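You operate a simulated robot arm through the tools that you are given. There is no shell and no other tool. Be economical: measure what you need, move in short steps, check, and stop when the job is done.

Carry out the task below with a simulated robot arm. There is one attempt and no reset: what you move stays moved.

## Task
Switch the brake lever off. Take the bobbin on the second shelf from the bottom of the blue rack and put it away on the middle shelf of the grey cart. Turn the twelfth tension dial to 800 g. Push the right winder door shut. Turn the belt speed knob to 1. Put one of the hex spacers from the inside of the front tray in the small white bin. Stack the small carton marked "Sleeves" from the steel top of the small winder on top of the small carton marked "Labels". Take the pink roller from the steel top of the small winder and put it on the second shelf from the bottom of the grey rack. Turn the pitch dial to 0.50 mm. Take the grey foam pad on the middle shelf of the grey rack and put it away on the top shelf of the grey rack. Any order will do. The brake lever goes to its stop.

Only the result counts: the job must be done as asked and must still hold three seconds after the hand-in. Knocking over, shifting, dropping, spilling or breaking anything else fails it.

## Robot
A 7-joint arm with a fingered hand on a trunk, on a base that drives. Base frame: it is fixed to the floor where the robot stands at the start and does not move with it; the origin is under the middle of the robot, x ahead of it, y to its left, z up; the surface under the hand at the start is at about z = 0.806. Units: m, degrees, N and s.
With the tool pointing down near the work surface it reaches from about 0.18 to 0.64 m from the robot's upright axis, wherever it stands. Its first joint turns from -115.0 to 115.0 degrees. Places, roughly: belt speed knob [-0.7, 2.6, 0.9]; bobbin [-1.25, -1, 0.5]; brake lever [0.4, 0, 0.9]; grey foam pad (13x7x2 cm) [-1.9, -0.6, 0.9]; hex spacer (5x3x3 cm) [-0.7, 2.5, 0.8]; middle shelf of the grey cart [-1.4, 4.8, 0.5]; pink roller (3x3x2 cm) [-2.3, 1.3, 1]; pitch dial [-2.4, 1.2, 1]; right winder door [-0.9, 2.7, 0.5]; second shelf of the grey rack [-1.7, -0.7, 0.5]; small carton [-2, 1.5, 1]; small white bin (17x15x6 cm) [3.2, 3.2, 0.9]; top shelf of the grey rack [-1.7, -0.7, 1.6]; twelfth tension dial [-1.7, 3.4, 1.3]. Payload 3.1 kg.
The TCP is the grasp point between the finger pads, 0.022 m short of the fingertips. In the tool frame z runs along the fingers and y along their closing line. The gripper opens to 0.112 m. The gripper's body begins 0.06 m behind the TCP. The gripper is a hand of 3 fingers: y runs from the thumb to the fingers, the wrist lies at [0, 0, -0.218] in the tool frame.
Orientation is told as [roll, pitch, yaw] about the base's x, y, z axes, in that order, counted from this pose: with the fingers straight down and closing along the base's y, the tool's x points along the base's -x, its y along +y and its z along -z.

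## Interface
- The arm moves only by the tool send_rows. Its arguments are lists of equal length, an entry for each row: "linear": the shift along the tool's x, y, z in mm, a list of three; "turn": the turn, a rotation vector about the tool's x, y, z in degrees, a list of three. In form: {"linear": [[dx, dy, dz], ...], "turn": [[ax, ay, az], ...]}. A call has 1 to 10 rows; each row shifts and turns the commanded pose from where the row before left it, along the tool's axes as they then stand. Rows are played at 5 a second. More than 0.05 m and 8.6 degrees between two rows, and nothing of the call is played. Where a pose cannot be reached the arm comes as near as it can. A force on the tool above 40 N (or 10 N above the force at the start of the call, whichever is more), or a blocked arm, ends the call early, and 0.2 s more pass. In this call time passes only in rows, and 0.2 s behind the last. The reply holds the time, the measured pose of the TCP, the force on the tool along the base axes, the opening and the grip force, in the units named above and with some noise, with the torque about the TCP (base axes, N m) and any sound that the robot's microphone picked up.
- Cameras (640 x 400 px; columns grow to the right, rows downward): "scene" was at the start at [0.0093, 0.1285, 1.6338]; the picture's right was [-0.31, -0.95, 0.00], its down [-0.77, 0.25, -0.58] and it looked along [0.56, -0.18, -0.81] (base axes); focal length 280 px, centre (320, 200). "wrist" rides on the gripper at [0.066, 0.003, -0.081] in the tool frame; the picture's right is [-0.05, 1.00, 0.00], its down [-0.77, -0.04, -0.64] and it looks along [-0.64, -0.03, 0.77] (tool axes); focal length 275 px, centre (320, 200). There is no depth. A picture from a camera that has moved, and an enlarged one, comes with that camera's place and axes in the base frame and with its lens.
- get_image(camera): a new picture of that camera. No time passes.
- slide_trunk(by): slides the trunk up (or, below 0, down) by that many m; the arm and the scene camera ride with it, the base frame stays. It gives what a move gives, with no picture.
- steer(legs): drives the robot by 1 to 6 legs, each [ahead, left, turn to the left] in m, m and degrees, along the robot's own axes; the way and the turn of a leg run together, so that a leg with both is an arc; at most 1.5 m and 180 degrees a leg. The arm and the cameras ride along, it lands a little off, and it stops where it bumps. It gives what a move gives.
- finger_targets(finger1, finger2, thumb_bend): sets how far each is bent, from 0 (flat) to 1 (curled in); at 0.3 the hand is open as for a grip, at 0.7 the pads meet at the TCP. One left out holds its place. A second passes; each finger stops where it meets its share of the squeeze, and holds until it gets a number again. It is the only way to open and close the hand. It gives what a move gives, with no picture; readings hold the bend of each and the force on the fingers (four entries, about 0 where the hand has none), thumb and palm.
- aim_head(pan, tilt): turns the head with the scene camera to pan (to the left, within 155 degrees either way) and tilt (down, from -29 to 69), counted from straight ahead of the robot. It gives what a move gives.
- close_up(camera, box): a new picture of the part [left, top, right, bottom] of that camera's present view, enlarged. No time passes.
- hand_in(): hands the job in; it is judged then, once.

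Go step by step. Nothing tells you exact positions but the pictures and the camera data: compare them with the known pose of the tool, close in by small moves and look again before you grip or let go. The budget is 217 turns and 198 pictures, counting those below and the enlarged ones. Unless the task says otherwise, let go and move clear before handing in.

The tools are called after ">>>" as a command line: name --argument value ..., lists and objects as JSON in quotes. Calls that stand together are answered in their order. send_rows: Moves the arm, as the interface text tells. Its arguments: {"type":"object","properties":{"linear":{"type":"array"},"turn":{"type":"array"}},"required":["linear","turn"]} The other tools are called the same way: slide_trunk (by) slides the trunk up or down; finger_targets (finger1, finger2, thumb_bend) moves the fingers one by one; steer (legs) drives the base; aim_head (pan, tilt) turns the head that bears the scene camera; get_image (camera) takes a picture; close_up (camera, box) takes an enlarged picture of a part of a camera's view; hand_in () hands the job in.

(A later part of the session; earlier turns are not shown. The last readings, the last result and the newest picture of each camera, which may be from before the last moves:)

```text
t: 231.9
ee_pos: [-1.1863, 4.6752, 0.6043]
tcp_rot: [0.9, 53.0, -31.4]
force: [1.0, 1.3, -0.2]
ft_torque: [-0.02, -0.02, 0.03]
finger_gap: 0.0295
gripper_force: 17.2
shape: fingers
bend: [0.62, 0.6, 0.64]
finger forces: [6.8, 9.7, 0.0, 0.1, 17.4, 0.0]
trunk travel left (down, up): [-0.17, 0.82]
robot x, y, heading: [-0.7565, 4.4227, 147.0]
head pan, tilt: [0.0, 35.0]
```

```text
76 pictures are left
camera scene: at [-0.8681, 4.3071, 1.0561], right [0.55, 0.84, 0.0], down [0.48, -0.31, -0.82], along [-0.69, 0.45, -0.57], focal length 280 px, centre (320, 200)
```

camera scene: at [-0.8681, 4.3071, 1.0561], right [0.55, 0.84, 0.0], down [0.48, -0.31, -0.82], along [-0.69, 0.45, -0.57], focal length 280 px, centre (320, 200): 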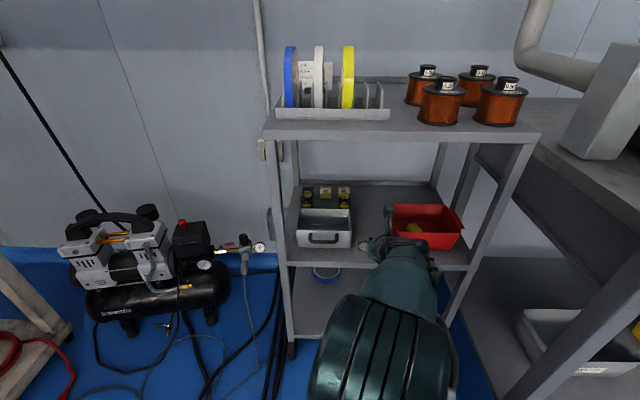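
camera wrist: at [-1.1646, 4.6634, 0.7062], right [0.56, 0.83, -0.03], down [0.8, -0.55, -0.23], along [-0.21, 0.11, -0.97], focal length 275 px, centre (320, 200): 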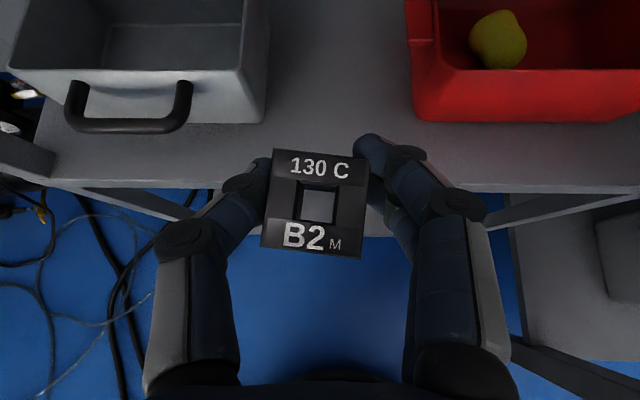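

>>> steer --legs '[[0.09, -0.01, 0]]'

>>> slide_trunk --by -0.05

>>> get_image --camera "wrist"

>>> close_up --camera "scene" --box '[280, 170, 480, 295]'

```text
t: 233.0
ee_pos: [-1.2574, 4.7305, 0.6046]
tcp_rot: [1.1, 53.1, -31.3]
force: [-0.4, 0.4, -0.1]
ft_torque: [0.04, -0.03, 0.0]
finger_gap: 0.0292
gripper_force: 16.9
shape: fingers
bend: [0.62, 0.6, 0.64]
finger forces: [6.9, 9.7, 0.0, 0.0, 17.4, 0.0]
trunk travel left (down, up): [-0.17, 0.82]
robot x, y, heading: [-0.8319, 4.4802, 147.1]
head pan, tilt: [0.0, 35.0]
```

```text
t: 233.9
ee_pos: [-1.2576, 4.73, 0.554]
tcp_rot: [1.0, 53.1, -31.3]
force: [0.9, -1.0, -0.5]
ft_torque: [0.01, 0.04, 0.03]
finger_gap: 0.0294
gripper_force: 17.8
shape: fingers
bend: [0.62, 0.6, 0.64]
finger forces: [6.9, 9.6, 0.1, 0.0, 17.5, 0.0]
trunk travel left (down, up): [-0.12, 0.87]
robot x, y, heading: [-0.8298, 4.4796, 147.1]
head pan, tilt: [0.0, 35.0]
```

```text
75 pictures are left
camera wrist: at [-1.2337, 4.7187, 0.6561], right [0.55, 0.83, -0.03], down [0.81, -0.54, -0.23], along [-0.21, 0.11, -0.97], focal length 275 px, centre (320, 200)
```

wrist: 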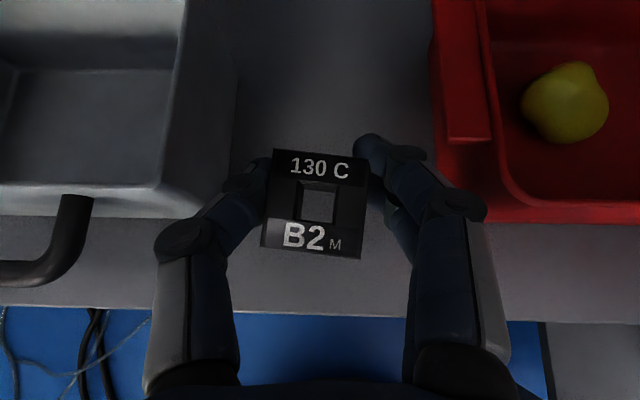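

```text
3.20 times, centred on (380, 232) of scene
camera zoom: at [-0.9363, 4.3633, 1.0061], right [0.54, 0.84, 0.0], down [0.48, -0.31, -0.82], along [-0.69, 0.45, -0.57], focal length 896 px, centre (128, 96)
```

zoom: 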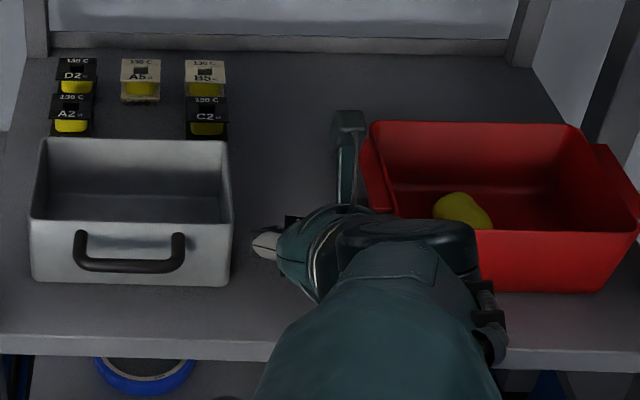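

>>> send_rows --linear '[[-5, -10, -6]]' --turn '[[0, 0, 0]]'

>>> slide_trunk --by -0.03

>>> get_image --camera "wrist"

```text
t: 234.3
ee_pos: [-1.2559, 4.7171, 0.5525]
tcp_rot: [1.1, 53.2, -31.3]
force: [-0.1, -0.3, 0.2]
ft_torque: [-0.02, -0.01, -0.02]
finger_gap: 0.0292
gripper_force: 17.1
shape: fingers
bend: [0.62, 0.6, 0.64]
finger forces: [6.7, 9.8, 0.0, 0.1, 17.4, 0.0]
trunk travel left (down, up): [-0.12, 0.87]
robot x, y, heading: [-0.8289, 4.478, 147.0]
head pan, tilt: [0.0, 35.0]
```

```text
t: 235.1
ee_pos: [-1.2556, 4.7172, 0.5252]
tcp_rot: [1.1, 53.3, -31.2]
force: [-4.5, 2.5, 15.4]
ft_torque: [0.23, 0.01, 0.08]
finger_gap: 0.0302
gripper_force: 23.1
shape: fingers
bend: [0.61, 0.62, 0.64]
finger forces: [11.0, 17.4, 0.0, 0.0, 19.1, 0.0]
trunk travel left (down, up): [-0.09, 0.9]
robot x, y, heading: [-0.8303, 4.4758, 147.1]
head pan, tilt: [0.0, 35.0]
```

```text
73 pictures are left
camera wrist: at [-1.2319, 4.7055, 0.6278], right [0.55, 0.83, -0.03], down [0.8, -0.54, -0.24], along [-0.21, 0.11, -0.97], focal length 275 px, centre (320, 200)
```

wrist: 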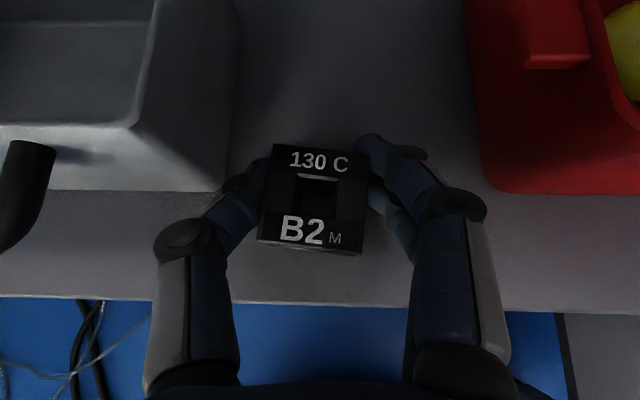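

Contact with the shelf. Release slightly, then lift away.

>>> slide_trunk --by 0.003

>>> finger_targets --finger1 0.48 --finger2 0.48 --thumb_bend 0.48

>>> get_image --camera "wrist"

```text
t: 235.6
ee_pos: [-1.2553, 4.7168, 0.5256]
tcp_rot: [0.9, 53.1, -31.3]
force: [0.2, 1.2, 4.5]
ft_torque: [0.04, -0.1, 0.0]
finger_gap: 0.03
gripper_force: 20.0
shape: fingers
bend: [0.61, 0.62, 0.64]
finger forces: [10.1, 11.3, 0.0, 0.0, 18.1, 0.0]
trunk travel left (down, up): [-0.093, 0.897]
robot x, y, heading: [-0.8293, 4.4783, 147.0]
head pan, tilt: [0.0, 35.0]
```

```text
t: 236.6
ee_pos: [-1.2546, 4.7186, 0.5267]
tcp_rot: [1.0, 53.1, -31.3]
force: [-0.2, 0.4, 1.2]
ft_torque: [0.07, -0.01, 0.01]
finger_gap: 0.0599
gripper_force: 0.7
shape: fingers
bend: [0.48, 0.49, 0.48]
finger forces: [0.0, 1.4, 0.0, 0.1, 0.1, 0.0]
trunk travel left (down, up): [-0.093, 0.897]
robot x, y, heading: [-0.8304, 4.4742, 147.1]
head pan, tilt: [0.0, 35.0]
```

```text
72 pictures are left
camera wrist: at [-1.2321, 4.7056, 0.6288], right [0.55, 0.83, -0.03], down [0.81, -0.54, -0.23], along [-0.21, 0.11, -0.97], focal length 275 px, centre (320, 200)
```

wrist: 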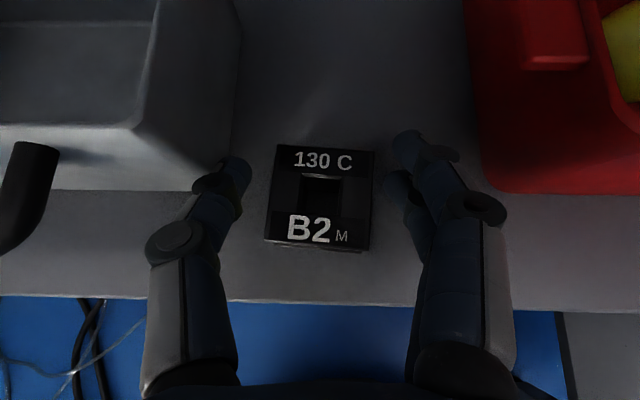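

Bobbin set down. Lift, back away and look at the big winder.

>>> slide_trunk --by 0.06

>>> steer --legs '[[-0.8, 0, 0]]'

>>> slide_trunk --by 0.4

>>> steer --legs '[[-0.25, 0.7, 0], [-0.1, 0.7, 0]]'

>>> get_image --camera "scene"

```text
t: 237.6
ee_pos: [-1.2544, 4.7179, 0.5874]
tcp_rot: [1.0, 53.1, -31.3]
force: [-0.5, -0.8, -0.4]
ft_torque: [0.0, -0.03, 0.0]
finger_gap: 0.06
gripper_force: 0.0
shape: fingers
bend: [0.48, 0.48, 0.48]
finger forces: [0.0, 0.0, 0.1, 0.0, 0.1, 0.0]
trunk travel left (down, up): [-0.153, 0.837]
robot x, y, heading: [-0.8261, 4.4789, 147.1]
head pan, tilt: [0.0, 35.0]
```

```text
t: 241.9
ee_pos: [-0.5685, 4.2728, 0.587]
tcp_rot: [1.1, 53.1, -30.6]
force: [-0.3, 0.7, 0.2]
ft_torque: [0.0, 0.02, -0.02]
finger_gap: 0.0599
gripper_force: 0.1
shape: fingers
bend: [0.48, 0.48, 0.48]
finger forces: [0.0, 0.0, 0.1, 0.0, 0.0, 0.0]
trunk travel left (down, up): [-0.153, 0.837]
robot x, y, heading: [-0.1415, 4.0375, 147.6]
head pan, tilt: [0.0, 35.0]
```

```text
t: 245.8
ee_pos: [-0.5695, 4.273, 0.9873]
tcp_rot: [1.0, 53.1, -30.7]
force: [-0.1, -0.1, 0.9]
ft_torque: [-0.03, -0.02, -0.03]
finger_gap: 0.06
gripper_force: 0.1
shape: fingers
bend: [0.48, 0.48, 0.48]
finger forces: [0.1, 0.0, 0.1, 0.0, 0.0, 0.1]
trunk travel left (down, up): [-0.553, 0.437]
robot x, y, heading: [-0.137, 4.0366, 147.6]
head pan, tilt: [0.0, 35.0]
```

```text
t: 251.3
ee_pos: [-0.9156, 3.3434, 1.0258]
tcp_rot: [-14.8, 56.9, -39.2]
force: [0.5, -0.6, 0.4]
ft_torque: [0.03, 0.01, -0.01]
finger_gap: 0.0607
gripper_force: 0.1
shape: fingers
bend: [0.48, 0.48, 0.48]
finger forces: [0.0, 0.0, 0.0, 0.0, 0.0, 0.0]
trunk travel left (down, up): [-0.553, 0.437]
robot x, y, heading: [-0.43, 3.1722, 138.8]
head pan, tilt: [0.0, 35.0]
stopped in leg 2: the robot was blocked; the commanded pose is now the measured one
```

```text
71 pictures are left
camera scene: at [-0.412, 3.1316, 1.4567], right [0.65, 0.75, -0.09], down [0.35, -0.41, -0.84], along [-0.67, 0.52, -0.53], focal length 280 px, centre (320, 200)
```

scene: 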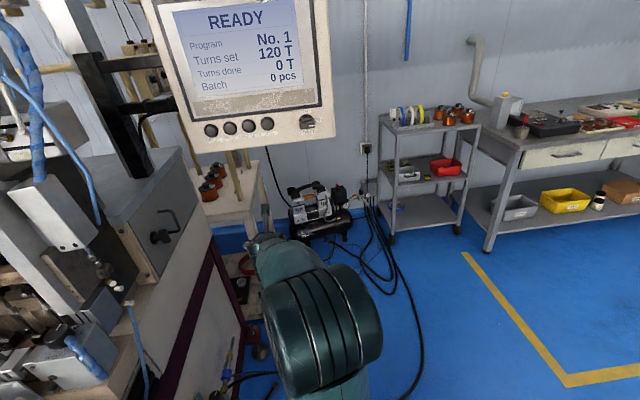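

I strafed too close to the winder and got blocked. I'll back off the way I came.

>>> steer --legs '[[0, -0.35, 0]]'

>>> aim_head --pan 60 --tilt 25

>>> get_image --camera "scene"

```text
t: 252.1
ee_pos: [-1.0012, 3.2702, 1.0012]
tcp_rot: [-6.9, 58.6, -31.9]
force: [-0.2, -0.1, -0.3]
ft_torque: [0.01, -0.05, 0.01]
finger_gap: 0.0607
gripper_force: 0.1
shape: fingers
bend: [0.48, 0.48, 0.48]
finger forces: [0.0, 0.1, 0.1, 0.0, 0.0, 0.0]
trunk travel left (down, up): [-0.553, 0.437]
robot x, y, heading: [-0.4212, 3.187, 139.3]
head pan, tilt: [0.0, 35.0]
stopped in leg 1: the robot was blocked; the commanded pose is now the measured one
```

```text
t: 253.4
ee_pos: [-1.0004, 3.274, 1.0035]
tcp_rot: [-7.1, 58.9, -32.2]
force: [-0.5, -0.3, 0.3]
ft_torque: [-0.03, 0.0, 0.02]
finger_gap: 0.0606
gripper_force: 0.2
shape: fingers
bend: [0.48, 0.48, 0.48]
finger forces: [0.0, 0.0, 0.0, 0.0, 0.0, 0.1]
trunk travel left (down, up): [-0.553, 0.437]
robot x, y, heading: [-0.421, 3.1838, 138.7]
head pan, tilt: [60.0, 25.0]
```

```text
70 pictures are left
camera scene: at [-0.44, 3.045, 1.4748], right [-0.32, 0.95, 0.0], down [0.32, 0.1, -0.94], along [-0.89, -0.3, -0.34], focal length 280 px, centre (320, 200)
```

scene: 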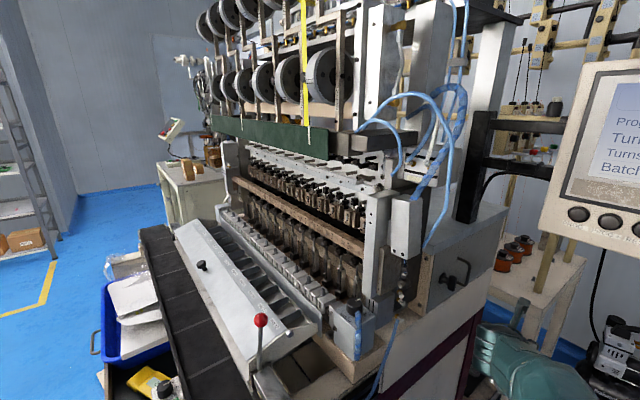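

The arm is beside the winder's right end. I'll try reversing straight along the arm's direction.

>>> steer --legs '[[-0.15, 0, 0]]'

>>> aim_head --pan 0 --tilt 45

>>> get_image --camera "scene"

>>> get_image --camera "wrist"

```text
t: 254.0
ee_pos: [-1.047, 3.2272, 0.9416]
tcp_rot: [4.7, 53.1, -21.3]
force: [-1.3, -0.1, -0.5]
ft_torque: [0.0, -0.01, 0.0]
finger_gap: 0.0607
gripper_force: 0.0
shape: fingers
bend: [0.48, 0.48, 0.48]
finger forces: [0.0, 0.0, 0.0, 0.0, 0.0, 0.0]
trunk travel left (down, up): [-0.553, 0.437]
robot x, y, heading: [-0.4208, 3.1838, 139.0]
head pan, tilt: [60.0, 25.0]
stopped in leg 1: the robot was blocked; the commanded pose is now the measured one
```

```text
t: 255.3
ee_pos: [-1.0447, 3.2281, 0.9455]
tcp_rot: [4.6, 53.2, -21.5]
force: [-0.5, -0.7, -0.1]
ft_torque: [0.02, 0.01, 0.0]
finger_gap: 0.0608
gripper_force: 0.0
shape: fingers
bend: [0.48, 0.48, 0.48]
finger forces: [0.0, 0.0, 0.0, 0.0, 0.1, 0.1]
trunk travel left (down, up): [-0.553, 0.437]
robot x, y, heading: [-0.4226, 3.1849, 139.1]
head pan, tilt: [0.0, 45.0]
```

```text
69 pictures are left
camera scene: at [-0.4198, 3.1276, 1.4396], right [0.66, 0.75, -0.08], down [0.47, -0.49, -0.73], along [-0.59, 0.44, -0.67], focal length 280 px, centre (320, 200)
```

scene: 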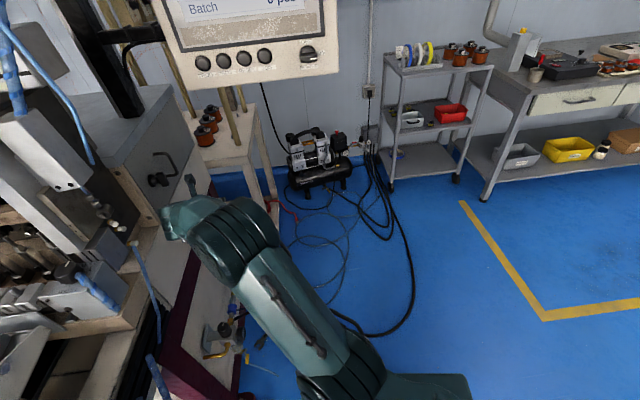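

```text
68 pictures are left
camera wrist: at [-1.0226, 3.2152, 1.0463], right [0.45, 0.89, 0.01], down [0.87, -0.44, -0.24], along [-0.21, 0.12, -0.97], focal length 275 px, centre (320, 200)
```

wrist: 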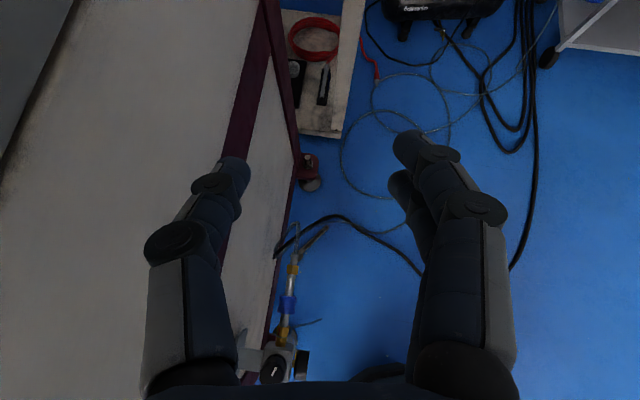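

The hand is pressed against the winder's side. I'll move the arm off to the right first.

>>> send_rows --linear '[[0, 15, 0], [0, 20, 0], [0, 25, 0], [0, 25, 0]]' --turn '[[0, 0, 0], [0, 0, 0], [0, 0, 0], [0, 0, 0]]'

>>> get_image --camera "scene"

```text
t: 255.7
ee_pos: [-1.0531, 3.2175, 0.9023]
tcp_rot: [10.2, 48.5, -17.0]
force: [-0.8, -0.2, -0.2]
ft_torque: [-0.01, -0.01, 0.01]
finger_gap: 0.0606
gripper_force: 0.1
shape: fingers
bend: [0.48, 0.48, 0.48]
finger forces: [0.0, 0.0, 0.1, 0.1, 0.1, 0.0]
trunk travel left (down, up): [-0.553, 0.437]
robot x, y, heading: [-0.4201, 3.1846, 139.0]
head pan, tilt: [0.0, 45.0]
stopped in row 1: the arm was blocked; the commanded pose is now the measured one
```

```text
67 pictures are left
camera scene: at [-0.4225, 3.1275, 1.4388], right [0.65, 0.75, -0.08], down [0.47, -0.49, -0.73], along [-0.59, 0.44, -0.68], focal length 280 px, centre (320, 200)
```

scene: 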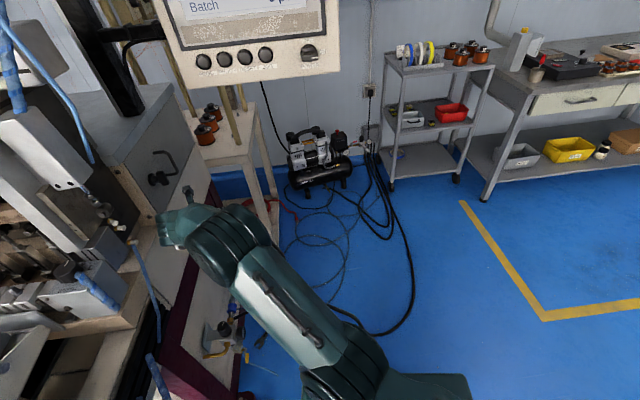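

The robot seems slightly tilted with the arm wedged. Try raising the trunk a little to free the arm.

>>> slide_trunk --by 0.12

>>> get_image --camera "scene"

```text
t: 256.0
ee_pos: [-1.0518, 3.2074, 0.8556]
tcp_rot: [15.0, 41.4, -14.2]
force: [-0.1, 0.2, 0.0]
ft_torque: [-0.06, 0.02, 0.0]
finger_gap: 0.0603
gripper_force: 0.0
shape: fingers
bend: [0.48, 0.48, 0.48]
finger forces: [0.0, 0.1, 0.0, 0.0, 0.0, 0.1]
trunk travel left (down, up): [-0.553, 0.437]
robot x, y, heading: [-0.4131, 3.1859, 139.0]
head pan, tilt: [0.0, 45.0]
stopped: the arm was blocked; the commanded pose is now the measured one
```

```text
66 pictures are left
camera scene: at [-0.4256, 3.1272, 1.439], right [0.65, 0.75, -0.07], down [0.48, -0.49, -0.73], along [-0.59, 0.44, -0.68], focal length 280 px, centre (320, 200)
```

scene: 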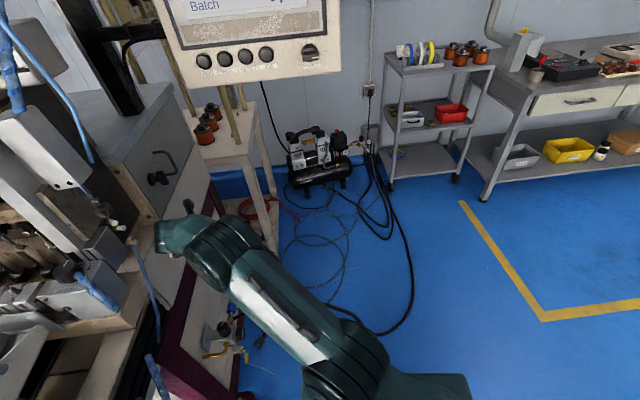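

>>> send_rows --linear '[[-10, 45, 0], [-10, 45, 0], [-10, 45, 0]]' --turn '[[0, 0, 0], [0, 0, 0], [0, 0, 0]]'

>>> steer --legs '[[0.1, -0.1, 0]]'

>>> get_image --camera "wrist"

```text
t: 256.3
ee_pos: [-1.0366, 3.2163, 0.811]
tcp_rot: [18.9, 34.5, -12.8]
force: [-0.2, -0.3, 0.0]
ft_torque: [-0.02, 0.0, 0.0]
finger_gap: 0.0607
gripper_force: 0.2
shape: fingers
bend: [0.48, 0.48, 0.48]
finger forces: [0.0, 0.1, 0.0, 0.0, 0.0, 0.0]
trunk travel left (down, up): [-0.553, 0.437]
robot x, y, heading: [-0.4166, 3.1893, 139.0]
head pan, tilt: [0.0, 45.0]
stopped in row 1: the arm was blocked; the commanded pose is now the measured one
```

```text
t: 257.0
ee_pos: [-0.9857, 3.2083, 0.716]
tcp_rot: [26.8, 14.1, -10.1]
force: [0.4, 0.1, -0.2]
ft_torque: [-0.01, 0.0, 0.02]
finger_gap: 0.0608
gripper_force: 0.0
shape: fingers
bend: [0.48, 0.48, 0.48]
finger forces: [0.0, 0.0, 0.0, 0.1, 0.0, 0.0]
trunk travel left (down, up): [-0.553, 0.437]
robot x, y, heading: [-0.4137, 3.1956, 139.9]
head pan, tilt: [0.0, 45.0]
stopped in leg 1: the robot was blocked; the commanded pose is now the measured one
```

```text
65 pictures are left
camera wrist: at [-1.036, 3.1826, 0.8035], right [0.31, 0.85, 0.43], down [0.81, -0.47, 0.34], along [0.49, 0.24, -0.84], focal length 275 px, centre (320, 200)
```

wrist: 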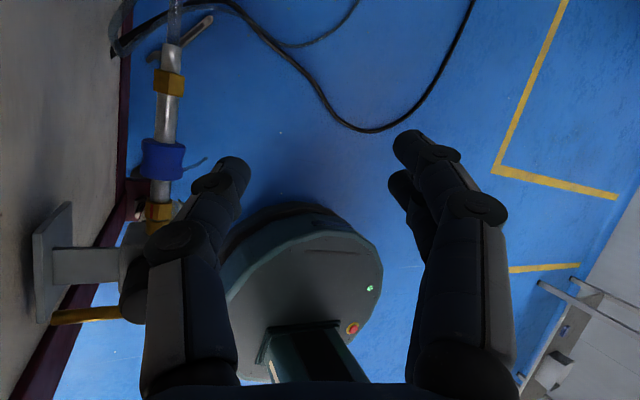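

>>> get_image --camera "scene"

```text
64 pictures are left
camera scene: at [-0.4369, 3.1271, 1.4367], right [0.64, 0.76, -0.06], down [0.49, -0.48, -0.73], along [-0.58, 0.44, -0.68], focal length 280 px, centre (320, 200)
```

scene: 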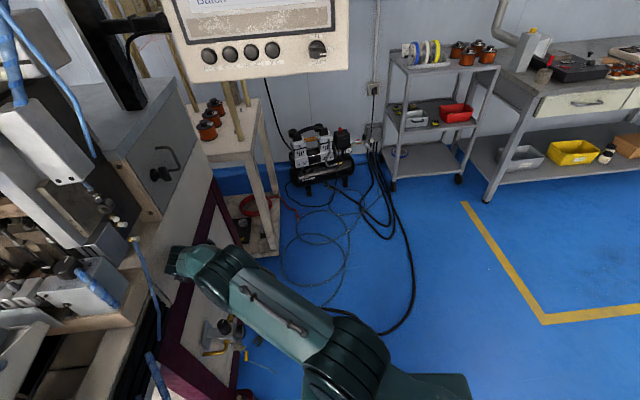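

Tilt is shrinking. Turning the robot clockwise should swing the arm away from the panel.

>>> steer --legs '[[0, 0, -15]]'

>>> steer --legs '[[0, 0, -15]]'

>>> get_image --camera "scene"

```text
t: 257.8
ee_pos: [-0.9101, 3.2193, 0.6492]
tcp_rot: [34.2, -7.2, -7.7]
force: [0.2, 0.7, 0.0]
ft_torque: [-0.05, 0.01, -0.01]
finger_gap: 0.061
gripper_force: 0.1
shape: fingers
bend: [0.48, 0.48, 0.48]
finger forces: [0.1, 0.1, 0.0, 0.0, 0.0, 0.1]
trunk travel left (down, up): [-0.553, 0.437]
robot x, y, heading: [-0.4132, 3.1969, 139.7]
head pan, tilt: [0.0, 45.0]
stopped in leg 1: the robot was blocked; the commanded pose is now the measured one
```

```text
t: 258.5
ee_pos: [-0.8607, 3.2326, 0.6227]
tcp_rot: [39.3, -18.4, -9.1]
force: [-1.4, -0.4, -1.0]
ft_torque: [0.0, -0.04, 0.01]
finger_gap: 0.0609
gripper_force: 0.0
shape: fingers
bend: [0.48, 0.48, 0.48]
finger forces: [0.0, 0.0, 0.0, 0.1, 0.0, 0.0]
trunk travel left (down, up): [-0.553, 0.437]
robot x, y, heading: [-0.4042, 3.1997, 139.1]
head pan, tilt: [0.0, 45.0]
stopped in leg 1: the robot was blocked; the commanded pose is now the measured one
```

```text
63 pictures are left
camera scene: at [-0.4435, 3.126, 1.4355], right [0.66, 0.75, -0.05], down [0.49, -0.48, -0.72], along [-0.57, 0.45, -0.69], focal length 280 px, centre (320, 200)
```

scene: 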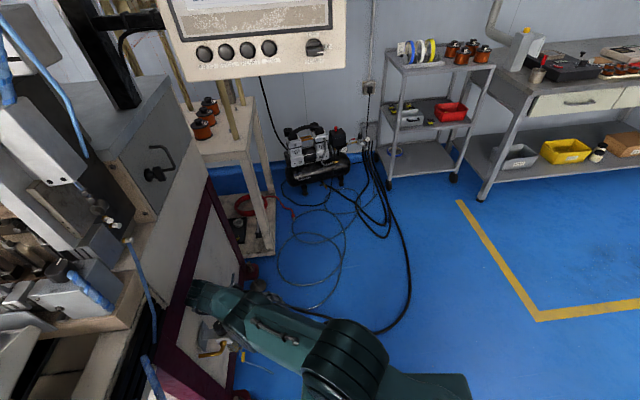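

>>> send_rows --linear '[[-20, 20, -20], [-20, 20, -20], [-20, 20, -20]]' --turn '[[0, 0, 0], [0, 0, 0], [0, 0, 0]]'

>>> get_image --camera "wrist"

```text
t: 258.8
ee_pos: [-0.7944, 3.2474, 0.6139]
tcp_rot: [47.3, -34.0, -12.4]
force: [-0.5, 0.6, 0.4]
ft_torque: [-0.03, -0.03, 0.03]
finger_gap: 0.0605
gripper_force: 0.1
shape: fingers
bend: [0.48, 0.48, 0.48]
finger forces: [0.0, 0.0, 0.1, 0.0, 0.0, 0.1]
trunk travel left (down, up): [-0.553, 0.437]
robot x, y, heading: [-0.3995, 3.196, 139.0]
head pan, tilt: [0.0, 45.0]
stopped in row 1: the arm was blocked; the commanded pose is now the measured one
```

```text
62 pictures are left
camera wrist: at [-0.8907, 3.2093, 0.6247], right [-0.22, 0.74, 0.64], down [0.3, -0.57, 0.77], along [0.93, 0.36, -0.1], focal length 275 px, centre (320, 200)
```

wrist: 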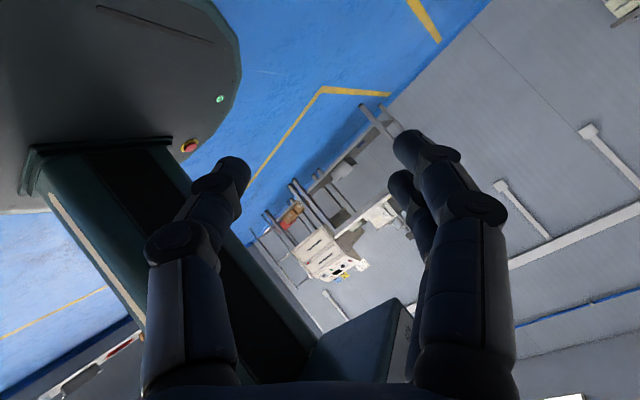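

>>> steer --legs '[[0, -0.2, 0]]'

>>> steer --legs '[[0, -0.2, 0]]'

>>> get_image --camera "scene"

```text
t: 259.6
ee_pos: [-0.7903, 3.2448, 0.6117]
tcp_rot: [48.9, -36.0, -12.6]
force: [0.5, -1.1, 0.4]
ft_torque: [0.01, 0.01, 0.03]
finger_gap: 0.0609
gripper_force: 0.0
shape: fingers
bend: [0.48, 0.48, 0.48]
finger forces: [0.0, 0.0, 0.0, 0.0, 0.0, 0.0]
trunk travel left (down, up): [-0.553, 0.437]
robot x, y, heading: [-0.3968, 3.2011, 139.4]
head pan, tilt: [0.0, 45.0]
stopped in leg 1: the robot was blocked; the commanded pose is now the measured one
```

```text
t: 261.1
ee_pos: [-0.6901, 3.3833, 0.5925]
tcp_rot: [50.1, -36.9, -13.5]
force: [-0.4, 0.9, 0.1]
ft_torque: [0.01, 0.01, -0.02]
finger_gap: 0.0608
gripper_force: 0.0
shape: fingers
bend: [0.48, 0.48, 0.48]
finger forces: [0.1, 0.0, 0.0, 0.0, 0.0, 0.0]
trunk travel left (down, up): [-0.553, 0.437]
robot x, y, heading: [-0.2656, 3.35, 139.2]
head pan, tilt: [0.0, 45.0]
```

```text
61 pictures are left
camera scene: at [-0.3835, 3.2465, 1.4247], right [0.65, 0.76, 0.0], down [0.54, -0.46, -0.71], along [-0.54, 0.46, -0.71], focal length 280 px, centre (320, 200)
```

scene: 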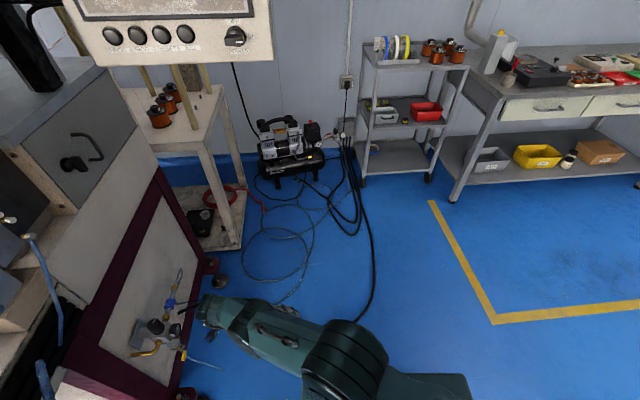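

Freed, and upright again; nothing looks disturbed. Back off further and restore the hand's orientation.

>>> steer --legs '[[-0.35, -0.1, 0]]'

>>> send_rows --linear '[[0, 0, 0], [0, 0, 0], [0, 0, 0], [0, 0, 0], [0, 0, 0], [0, 0, 0], [0, 0, 0], [0, 0, 0], [0, 0, 0]]' --turn '[[6.25, 2.5, 4.57], [6.25, 2.5, 4.57], [6.25, 2.5, 4.57], [6.25, 2.5, 4.57], [6.25, 2.5, 4.57], [6.25, 2.5, 4.57], [6.25, 2.5, 4.57], [6.25, 2.5, 4.57], [6.25, 2.5, 4.57]]'

>>> aim_head --pan 50 --tilt 25

>>> get_image --camera "scene"

```text
t: 263.4
ee_pos: [-0.363, 3.2353, 0.5927]
tcp_rot: [50.0, -36.9, -13.3]
force: [0.3, 0.5, -0.2]
ft_torque: [-0.01, -0.02, 0.02]
finger_gap: 0.0606
gripper_force: 0.1
shape: fingers
bend: [0.48, 0.48, 0.48]
finger forces: [0.0, 0.0, 0.0, 0.0, 0.0, 0.0]
trunk travel left (down, up): [-0.553, 0.437]
robot x, y, heading: [0.0584, 3.207, 139.7]
head pan, tilt: [0.0, 45.0]
```

```text
t: 265.4
ee_pos: [-0.3676, 3.239, 0.5928]
tcp_rot: [1.2, -0.5, -40.0]
force: [-0.1, 0.5, -0.6]
ft_torque: [0.01, -0.01, -0.01]
finger_gap: 0.0612
gripper_force: 0.0
shape: fingers
bend: [0.48, 0.48, 0.48]
finger forces: [0.0, 0.1, 0.0, 0.0, 0.0, 0.0]
out of reach, approached as far as the arm can: row 9
trunk travel left (down, up): [-0.553, 0.437]
robot x, y, heading: [0.0622, 3.2008, 139.5]
head pan, tilt: [0.0, 45.0]
```

```text
t: 266.6
ee_pos: [-0.3674, 3.2385, 0.5913]
tcp_rot: [1.4, -0.4, -40.0]
force: [0.1, -0.9, 0.1]
ft_torque: [-0.02, -0.02, -0.03]
finger_gap: 0.0609
gripper_force: 0.1
shape: fingers
bend: [0.48, 0.48, 0.48]
finger forces: [0.1, 0.0, 0.1, 0.0, 0.0, 0.1]
trunk travel left (down, up): [-0.553, 0.437]
robot x, y, heading: [0.058, 3.2016, 139.8]
head pan, tilt: [50.0, 25.0]
```

```text
60 pictures are left
camera scene: at [-0.0858, 3.0318, 1.4551], right [-0.16, 0.99, 0.0], down [0.42, 0.07, -0.91], along [-0.89, -0.15, -0.42], focal length 280 px, centre (320, 200)
```

scene: 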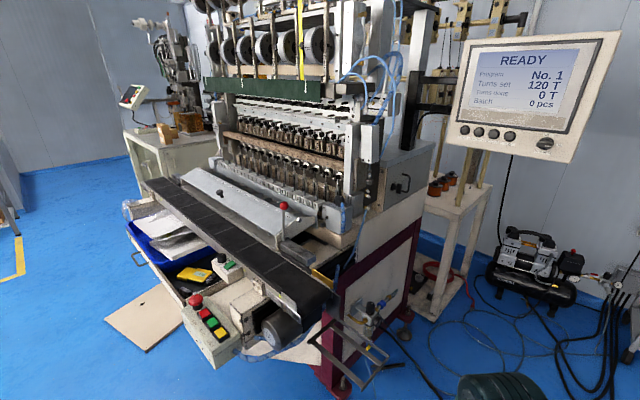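

>>> close_up --camera "scene" --box '[100, 220, 340, 370]'

>>> close_up --camera "scene" --box '[190, 10, 430, 160]'

```text
2.67 times, centred on (220, 295) of scene
camera zoom: at [-0.0858, 3.0318, 1.4551], right [-0.16, 0.99, 0.0], down [0.42, 0.07, -0.91], along [-0.89, -0.15, -0.42], focal length 747 px, centre (587, -53)
```

zoom: 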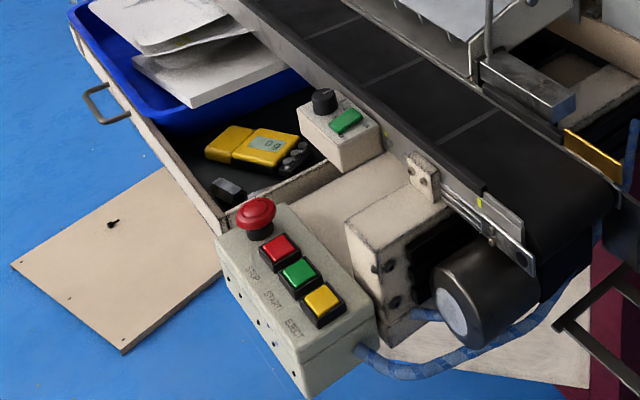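

```text
2.67 times, centred on (310, 85) of scene
camera zoom: at [-0.0858, 3.0318, 1.4551], right [-0.16, 0.99, 0.0], down [0.42, 0.07, -0.91], along [-0.89, -0.15, -0.42], focal length 747 px, centre (347, 507)
```

zoom: 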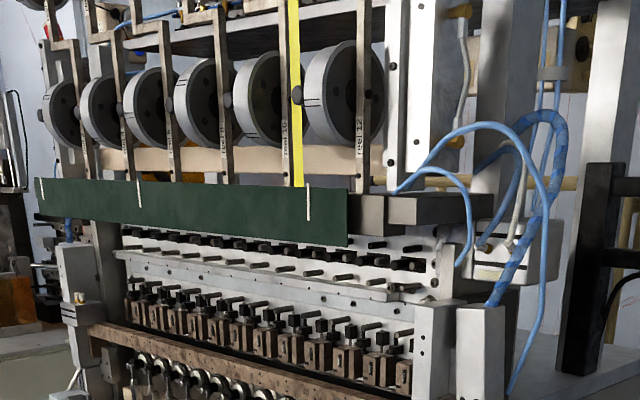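

>>> close_up --camera "scene" --box '[400, 20, 560, 150]'

>>> close_up --camera "scene" --box '[280, 130, 420, 220]'

```text
3.08 times, centred on (480, 85) of scene
camera zoom: at [-0.0858, 3.0318, 1.4551], right [-0.16, 0.99, 0.0], down [0.42, 0.07, -0.91], along [-0.89, -0.15, -0.42], focal length 862 px, centre (-172, 554)
```

zoom: 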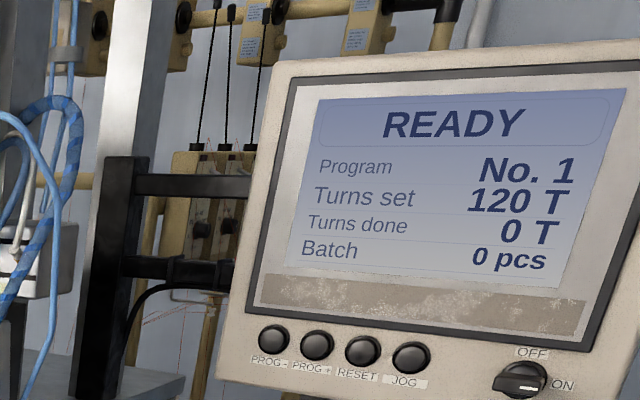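

```text
4.44 times, centred on (350, 175) of scene
camera zoom: at [-0.0858, 3.0318, 1.4551], right [-0.16, 0.99, 0.0], down [0.42, 0.07, -0.91], along [-0.89, -0.15, -0.42], focal length 1245 px, centre (187, 311)
```

zoom: 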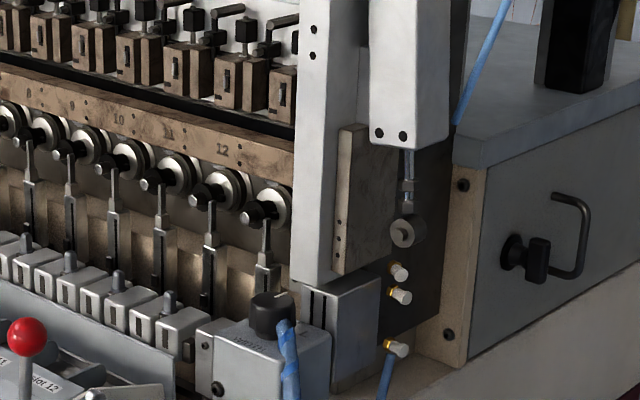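

I've located the speed knob (≈-0.745, 2.60, 0.92) and a hex spacer in the drawer tray (≈-0.72, 2.46, 0.78). I'll drive round in front of the tray with clearance.

>>> slide_trunk --by 0.35

>>> steer --legs '[[-0.3, 0, 0], [-0.15, 1.0, 5]]'

>>> aim_head --pan 0 --tilt 40

>>> get_image --camera "scene"

```text
t: 270.1
ee_pos: [-0.3674, 3.2379, 0.9419]
tcp_rot: [1.4, -0.3, -40.0]
force: [-0.2, 0.2, 1.1]
ft_torque: [0.01, 0.0, 0.0]
finger_gap: 0.061
gripper_force: 0.1
shape: fingers
bend: [0.48, 0.48, 0.48]
finger forces: [0.1, 0.1, 0.0, 0.0, 0.0, 0.0]
trunk travel left (down, up): [-0.903, 0.087]
robot x, y, heading: [0.0575, 3.2033, 139.5]
head pan, tilt: [50.0, 25.0]
```

```text
t: 276.9
ee_pos: [-0.6339, 2.1379, 0.941]
tcp_rot: [1.4, -0.3, -35.0]
force: [0.1, 0.8, 0.1]
ft_torque: [-0.04, 0.03, 0.0]
finger_gap: 0.0607
gripper_force: 0.1
shape: fingers
bend: [0.48, 0.48, 0.48]
finger forces: [0.1, 0.1, 0.1, 0.1, 0.0, 0.0]
trunk travel left (down, up): [-0.903, 0.087]
robot x, y, heading: [-0.2029, 2.1391, 144.2]
head pan, tilt: [50.0, 25.0]
```

```text
t: 278.1
ee_pos: [-0.6335, 2.1372, 0.941]
tcp_rot: [1.4, -0.4, -35.0]
force: [-0.6, 0.4, -0.2]
ft_torque: [0.02, 0.0, -0.02]
finger_gap: 0.0606
gripper_force: 0.1
shape: fingers
bend: [0.48, 0.48, 0.48]
finger forces: [0.0, 0.0, 0.0, 0.1, 0.1, 0.0]
trunk travel left (down, up): [-0.903, 0.087]
robot x, y, heading: [-0.2039, 2.1408, 144.4]
head pan, tilt: [0.0, 40.0]
```

```text
55 pictures are left
camera scene: at [-0.3159, 2.0282, 1.7818], right [0.58, 0.81, 0.0], down [0.52, -0.37, -0.77], along [-0.62, 0.45, -0.64], focal length 280 px, centre (320, 200)
```

scene: 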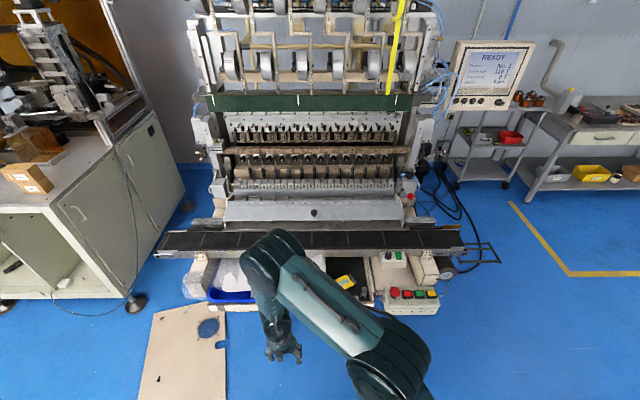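

>>> close_up --camera "scene" --box '[320, 235, 480, 335]'

>>> close_up --camera "scene" --box '[200, 0, 460, 162]'

```text
4.00 times, centred on (400, 285) of scene
camera zoom: at [-0.3159, 2.0282, 1.7818], right [0.58, 0.81, 0.0], down [0.52, -0.37, -0.77], along [-0.62, 0.45, -0.64], focal length 1120 px, centre (0, -140)
```

zoom: 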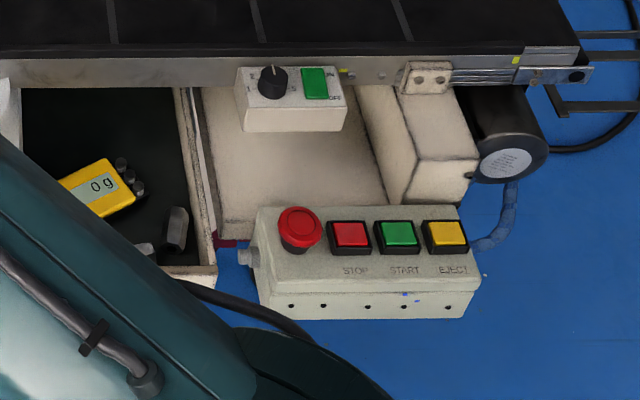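

```text
2.46 times, centred on (330, 81) of scene
camera zoom: at [-0.3159, 2.0282, 1.7818], right [0.58, 0.81, 0.0], down [0.52, -0.37, -0.77], along [-0.62, 0.45, -0.64], focal length 690 px, centre (295, 493)
```

zoom: 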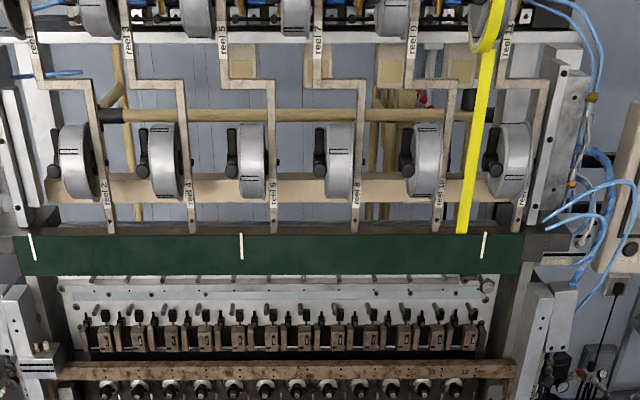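

>>> steer --legs '[[0.1, -0.05, 0]]'

>>> aim_head --pan -10 --tilt 48

>>> get_image --camera "scene"

```text
t: 279.3
ee_pos: [-0.6858, 2.2368, 0.9417]
tcp_rot: [1.3, -0.5, -35.2]
force: [0.3, -0.5, 0.2]
ft_torque: [0.01, 0.01, 0.03]
finger_gap: 0.061
gripper_force: 0.0
shape: fingers
bend: [0.48, 0.48, 0.48]
finger forces: [0.1, 0.0, 0.0, 0.0, 0.0, 0.0]
trunk travel left (down, up): [-0.903, 0.087]
robot x, y, heading: [-0.2573, 2.2387, 144.4]
head pan, tilt: [0.0, 40.0]
```

```text
t: 280.0
ee_pos: [-0.6865, 2.236, 0.9412]
tcp_rot: [1.4, -0.3, -35.2]
force: [-0.9, 0.1, 0.1]
ft_torque: [0.02, -0.02, -0.01]
finger_gap: 0.0609
gripper_force: 0.1
shape: fingers
bend: [0.48, 0.48, 0.48]
finger forces: [0.0, 0.0, 0.0, 0.0, 0.0, 0.0]
trunk travel left (down, up): [-0.903, 0.087]
robot x, y, heading: [-0.2578, 2.2365, 144.5]
head pan, tilt: [-10.0, 48.0]
```

```text
52 pictures are left
camera scene: at [-0.3545, 2.1341, 1.7704], right [0.72, 0.7, 0.0], down [0.52, -0.53, -0.67], along [-0.47, 0.48, -0.74], focal length 280 px, centre (320, 200)
```

scene: 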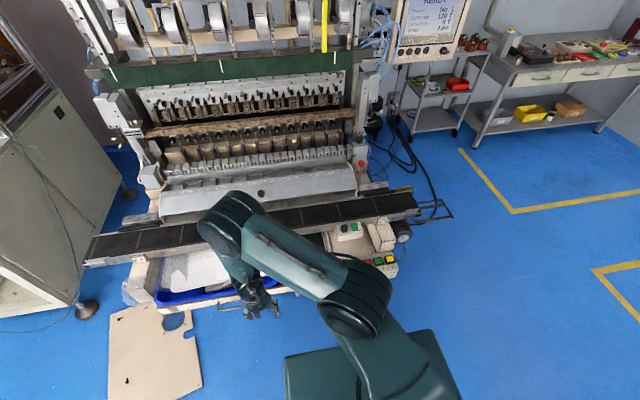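

>>> close_up --camera "scene" --box '[329, 214, 377, 244]'

```text
13.33 times, centred on (353, 229) of scene
camera zoom: at [-0.3545, 2.1341, 1.7704], right [0.72, 0.7, 0.0], down [0.52, -0.53, -0.67], along [-0.47, 0.48, -0.74], focal length 3735 px, centre (-120, -187)
```

zoom: 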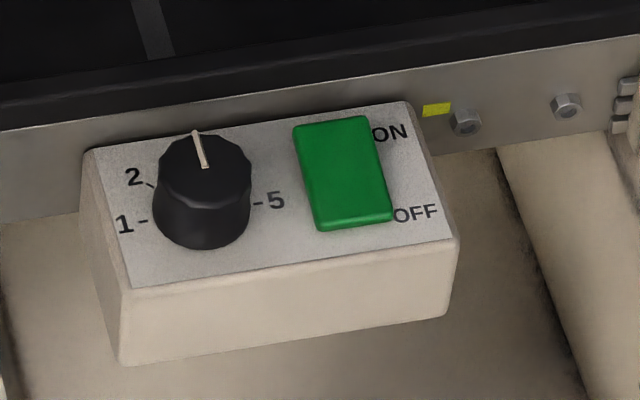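

Knob now points at 3; "1" is 90° counter-clockwise. I'll flip the wrist back so the thumb sits on the switch side, then move over the knob.

>>> send_rows --linear '[[0, 0, -15], [0, 0, -15], [0, 0, -15], [0, 0, -15], [0, 0, 0], [0, 0, 0], [0, 0, 0], [0, 0, 0], [0, 0, 0], [0, 0, 0]]' --turn '[[0, 0, -8.5], [0, 0, -8.5], [0, 0, -8.5], [0, 0, -8.5], [0, 0, -8.5], [0, 0, -8.5], [0, 0, -8.5], [0, 0, -8.5], [0, 0, -8.5], [0, 0, -8.5]]'

>>> send_rows --linear '[[0, 0, 0], [0, 0, 0], [0, 0, 0], [0, 0, 0], [0, 0, 0], [0, 0, 0], [0, 0, 0], [0, 0, 0], [0, 0, 0], [0, 0, 0]]' --turn '[[0, 0, -8.5], [0, 0, -8.5], [0, 0, -8.5], [0, 0, -8.5], [0, 0, -8.5], [0, 0, -8.5], [0, 0, -8.5], [0, 0, -8.5], [0, 0, -8.5], [0, 0, -8.5]]'

>>> send_rows --linear '[[0, 0, 0], [-10, -40, 0], [-10, -40, 0], [-10, -40, 0], [-10, -40, 0], [-10, -40, 0]]' --turn '[[0, 0, -8.5], [0, 0, 0], [0, 0, 0], [0, 0, 0], [0, 0, 0], [0, 0, 0]]'

>>> get_image --camera "wrist"

```text
t: 282.2
ee_pos: [-0.6862, 2.2347, 0.9974]
tcp_rot: [-0.1, -1.4, 50.0]
force: [-0.4, -0.2, -0.7]
ft_torque: [-0.01, 0.02, 0.0]
finger_gap: 0.0608
gripper_force: 0.0
shape: fingers
bend: [0.48, 0.48, 0.48]
finger forces: [0.0, 0.0, 0.2, 0.1, 0.1, 0.0]
out of reach, approached as far as the arm can: row 3
trunk travel left (down, up): [-0.903, 0.087]
robot x, y, heading: [-0.2593, 2.2396, 144.4]
head pan, tilt: [-10.0, 48.0]
```

```text
t: 284.4
ee_pos: [-0.6648, 2.222, 0.9883]
tcp_rot: [-1.6, 0.1, 134.9]
force: [0.8, -0.1, -0.1]
ft_torque: [0.04, 0.0, 0.02]
finger_gap: 0.061
gripper_force: 0.1
shape: fingers
bend: [0.48, 0.48, 0.48]
finger forces: [0.0, 0.0, 0.0, 0.0, 0.0, 0.0]
out of reach, approached as far as the arm can: row 8, 9
trunk travel left (down, up): [-0.903, 0.087]
robot x, y, heading: [-0.2581, 2.241, 144.3]
head pan, tilt: [-10.0, 48.0]
```

```text
t: 285.8
ee_pos: [-0.5832, 2.4135, 0.9975]
tcp_rot: [-1.4, 0.4, 143.3]
force: [0.1, -0.1, 0.2]
ft_torque: [-0.03, -0.03, -0.03]
finger_gap: 0.0608
gripper_force: 0.0
shape: fingers
bend: [0.48, 0.48, 0.48]
finger forces: [0.0, 0.0, 0.0, 0.0, 0.0, 0.0]
trunk travel left (down, up): [-0.903, 0.087]
robot x, y, heading: [-0.2583, 2.2397, 144.2]
head pan, tilt: [-10.0, 48.0]
```

```text
50 pictures are left
camera wrist: at [-0.5318, 2.3697, 1.0782], right [-0.63, -0.77, -0.02], down [-0.61, 0.48, 0.63], along [-0.48, 0.42, -0.77], focal length 275 px, centre (320, 200)
```

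wrist: 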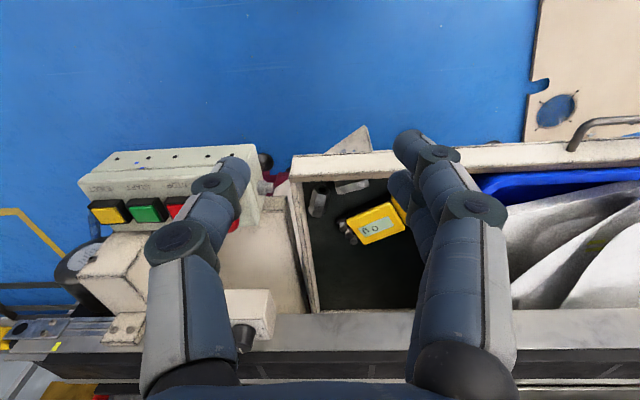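

>>> finger_targets --finger1 0.53 --finger2 0.53 --thumb_bend 0.53

>>> send_rows --linear '[[0, 0, -45], [-38.6, -15.8, 0], [-38.6, -15.8, 0], [-38.6, -15.8, 0], [-38.6, -15.8, 0], [-38.6, -15.8, 0], [-38.6, -15.8, 0]]' --turn '[[0, 0, -1], [0, 0, 0], [0, 0, 0], [0, 0, 0], [0, 0, 0], [0, 0, 0], [0, 0, 0]]'

>>> get_image --camera "wrist"

```text
t: 286.8
ee_pos: [-0.5831, 2.4118, 0.9978]
tcp_rot: [-1.5, 0.3, 143.2]
force: [0.4, -0.4, 0.0]
ft_torque: [-0.01, 0.05, -0.01]
finger_gap: 0.0471
gripper_force: 0.1
shape: fingers
bend: [0.53, 0.53, 0.53]
finger forces: [0.1, 0.0, 0.0, 0.1, 0.0, 0.0]
trunk travel left (down, up): [-0.903, 0.087]
robot x, y, heading: [-0.2575, 2.2383, 143.9]
head pan, tilt: [-10.0, 48.0]
```

```text
t: 288.4
ee_pos: [-0.7142, 2.6171, 1.0383]
tcp_rot: [-1.5, 0.5, 144.2]
force: [-0.3, 0.5, 0.2]
ft_torque: [0.01, 0.0, -0.03]
finger_gap: 0.0465
gripper_force: 0.1
shape: fingers
bend: [0.53, 0.53, 0.53]
finger forces: [0.0, 0.1, 0.0, 0.2, 0.0, 0.0]
out of reach, approached as far as the arm can: row 2, 3, 4
trunk travel left (down, up): [-0.903, 0.087]
robot x, y, heading: [-0.2606, 2.2382, 144.2]
head pan, tilt: [-10.0, 48.0]
```

```text
49 pictures are left
camera wrist: at [-0.6629, 2.574, 1.1187], right [-0.62, -0.78, -0.03], down [-0.62, 0.47, 0.63], along [-0.48, 0.41, -0.78], focal length 275 px, centre (320, 200)
```

wrist: 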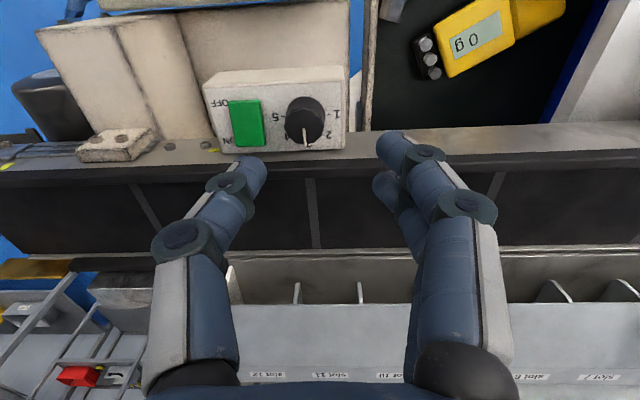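

>>> send_rows --linear '[[2, -10, 25], [0, 0, 25]]' --turn '[[0, 0, 0], [0, 0, 0]]'

>>> get_image --camera "wrist"

```text
t: 289.0
ee_pos: [-0.7047, 2.6243, 0.9884]
tcp_rot: [-1.5, 0.3, 144.3]
force: [-0.4, 0.3, -1.2]
ft_torque: [0.02, 0.03, 0.02]
finger_gap: 0.0467
gripper_force: 0.0
shape: fingers
bend: [0.53, 0.53, 0.53]
finger forces: [0.0, 0.0, 0.0, 0.0, 0.0, 0.0]
trunk travel left (down, up): [-0.903, 0.087]
robot x, y, heading: [-0.2566, 2.24, 144.3]
head pan, tilt: [-10.0, 48.0]
```

```text
48 pictures are left
camera wrist: at [-0.6534, 2.5819, 1.0698], right [-0.62, -0.78, -0.03], down [-0.62, 0.47, 0.63], along [-0.48, 0.41, -0.78], focal length 275 px, centre (320, 200)
```

wrist: 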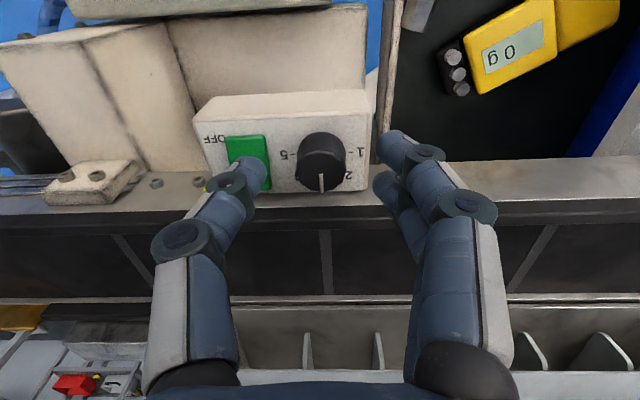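

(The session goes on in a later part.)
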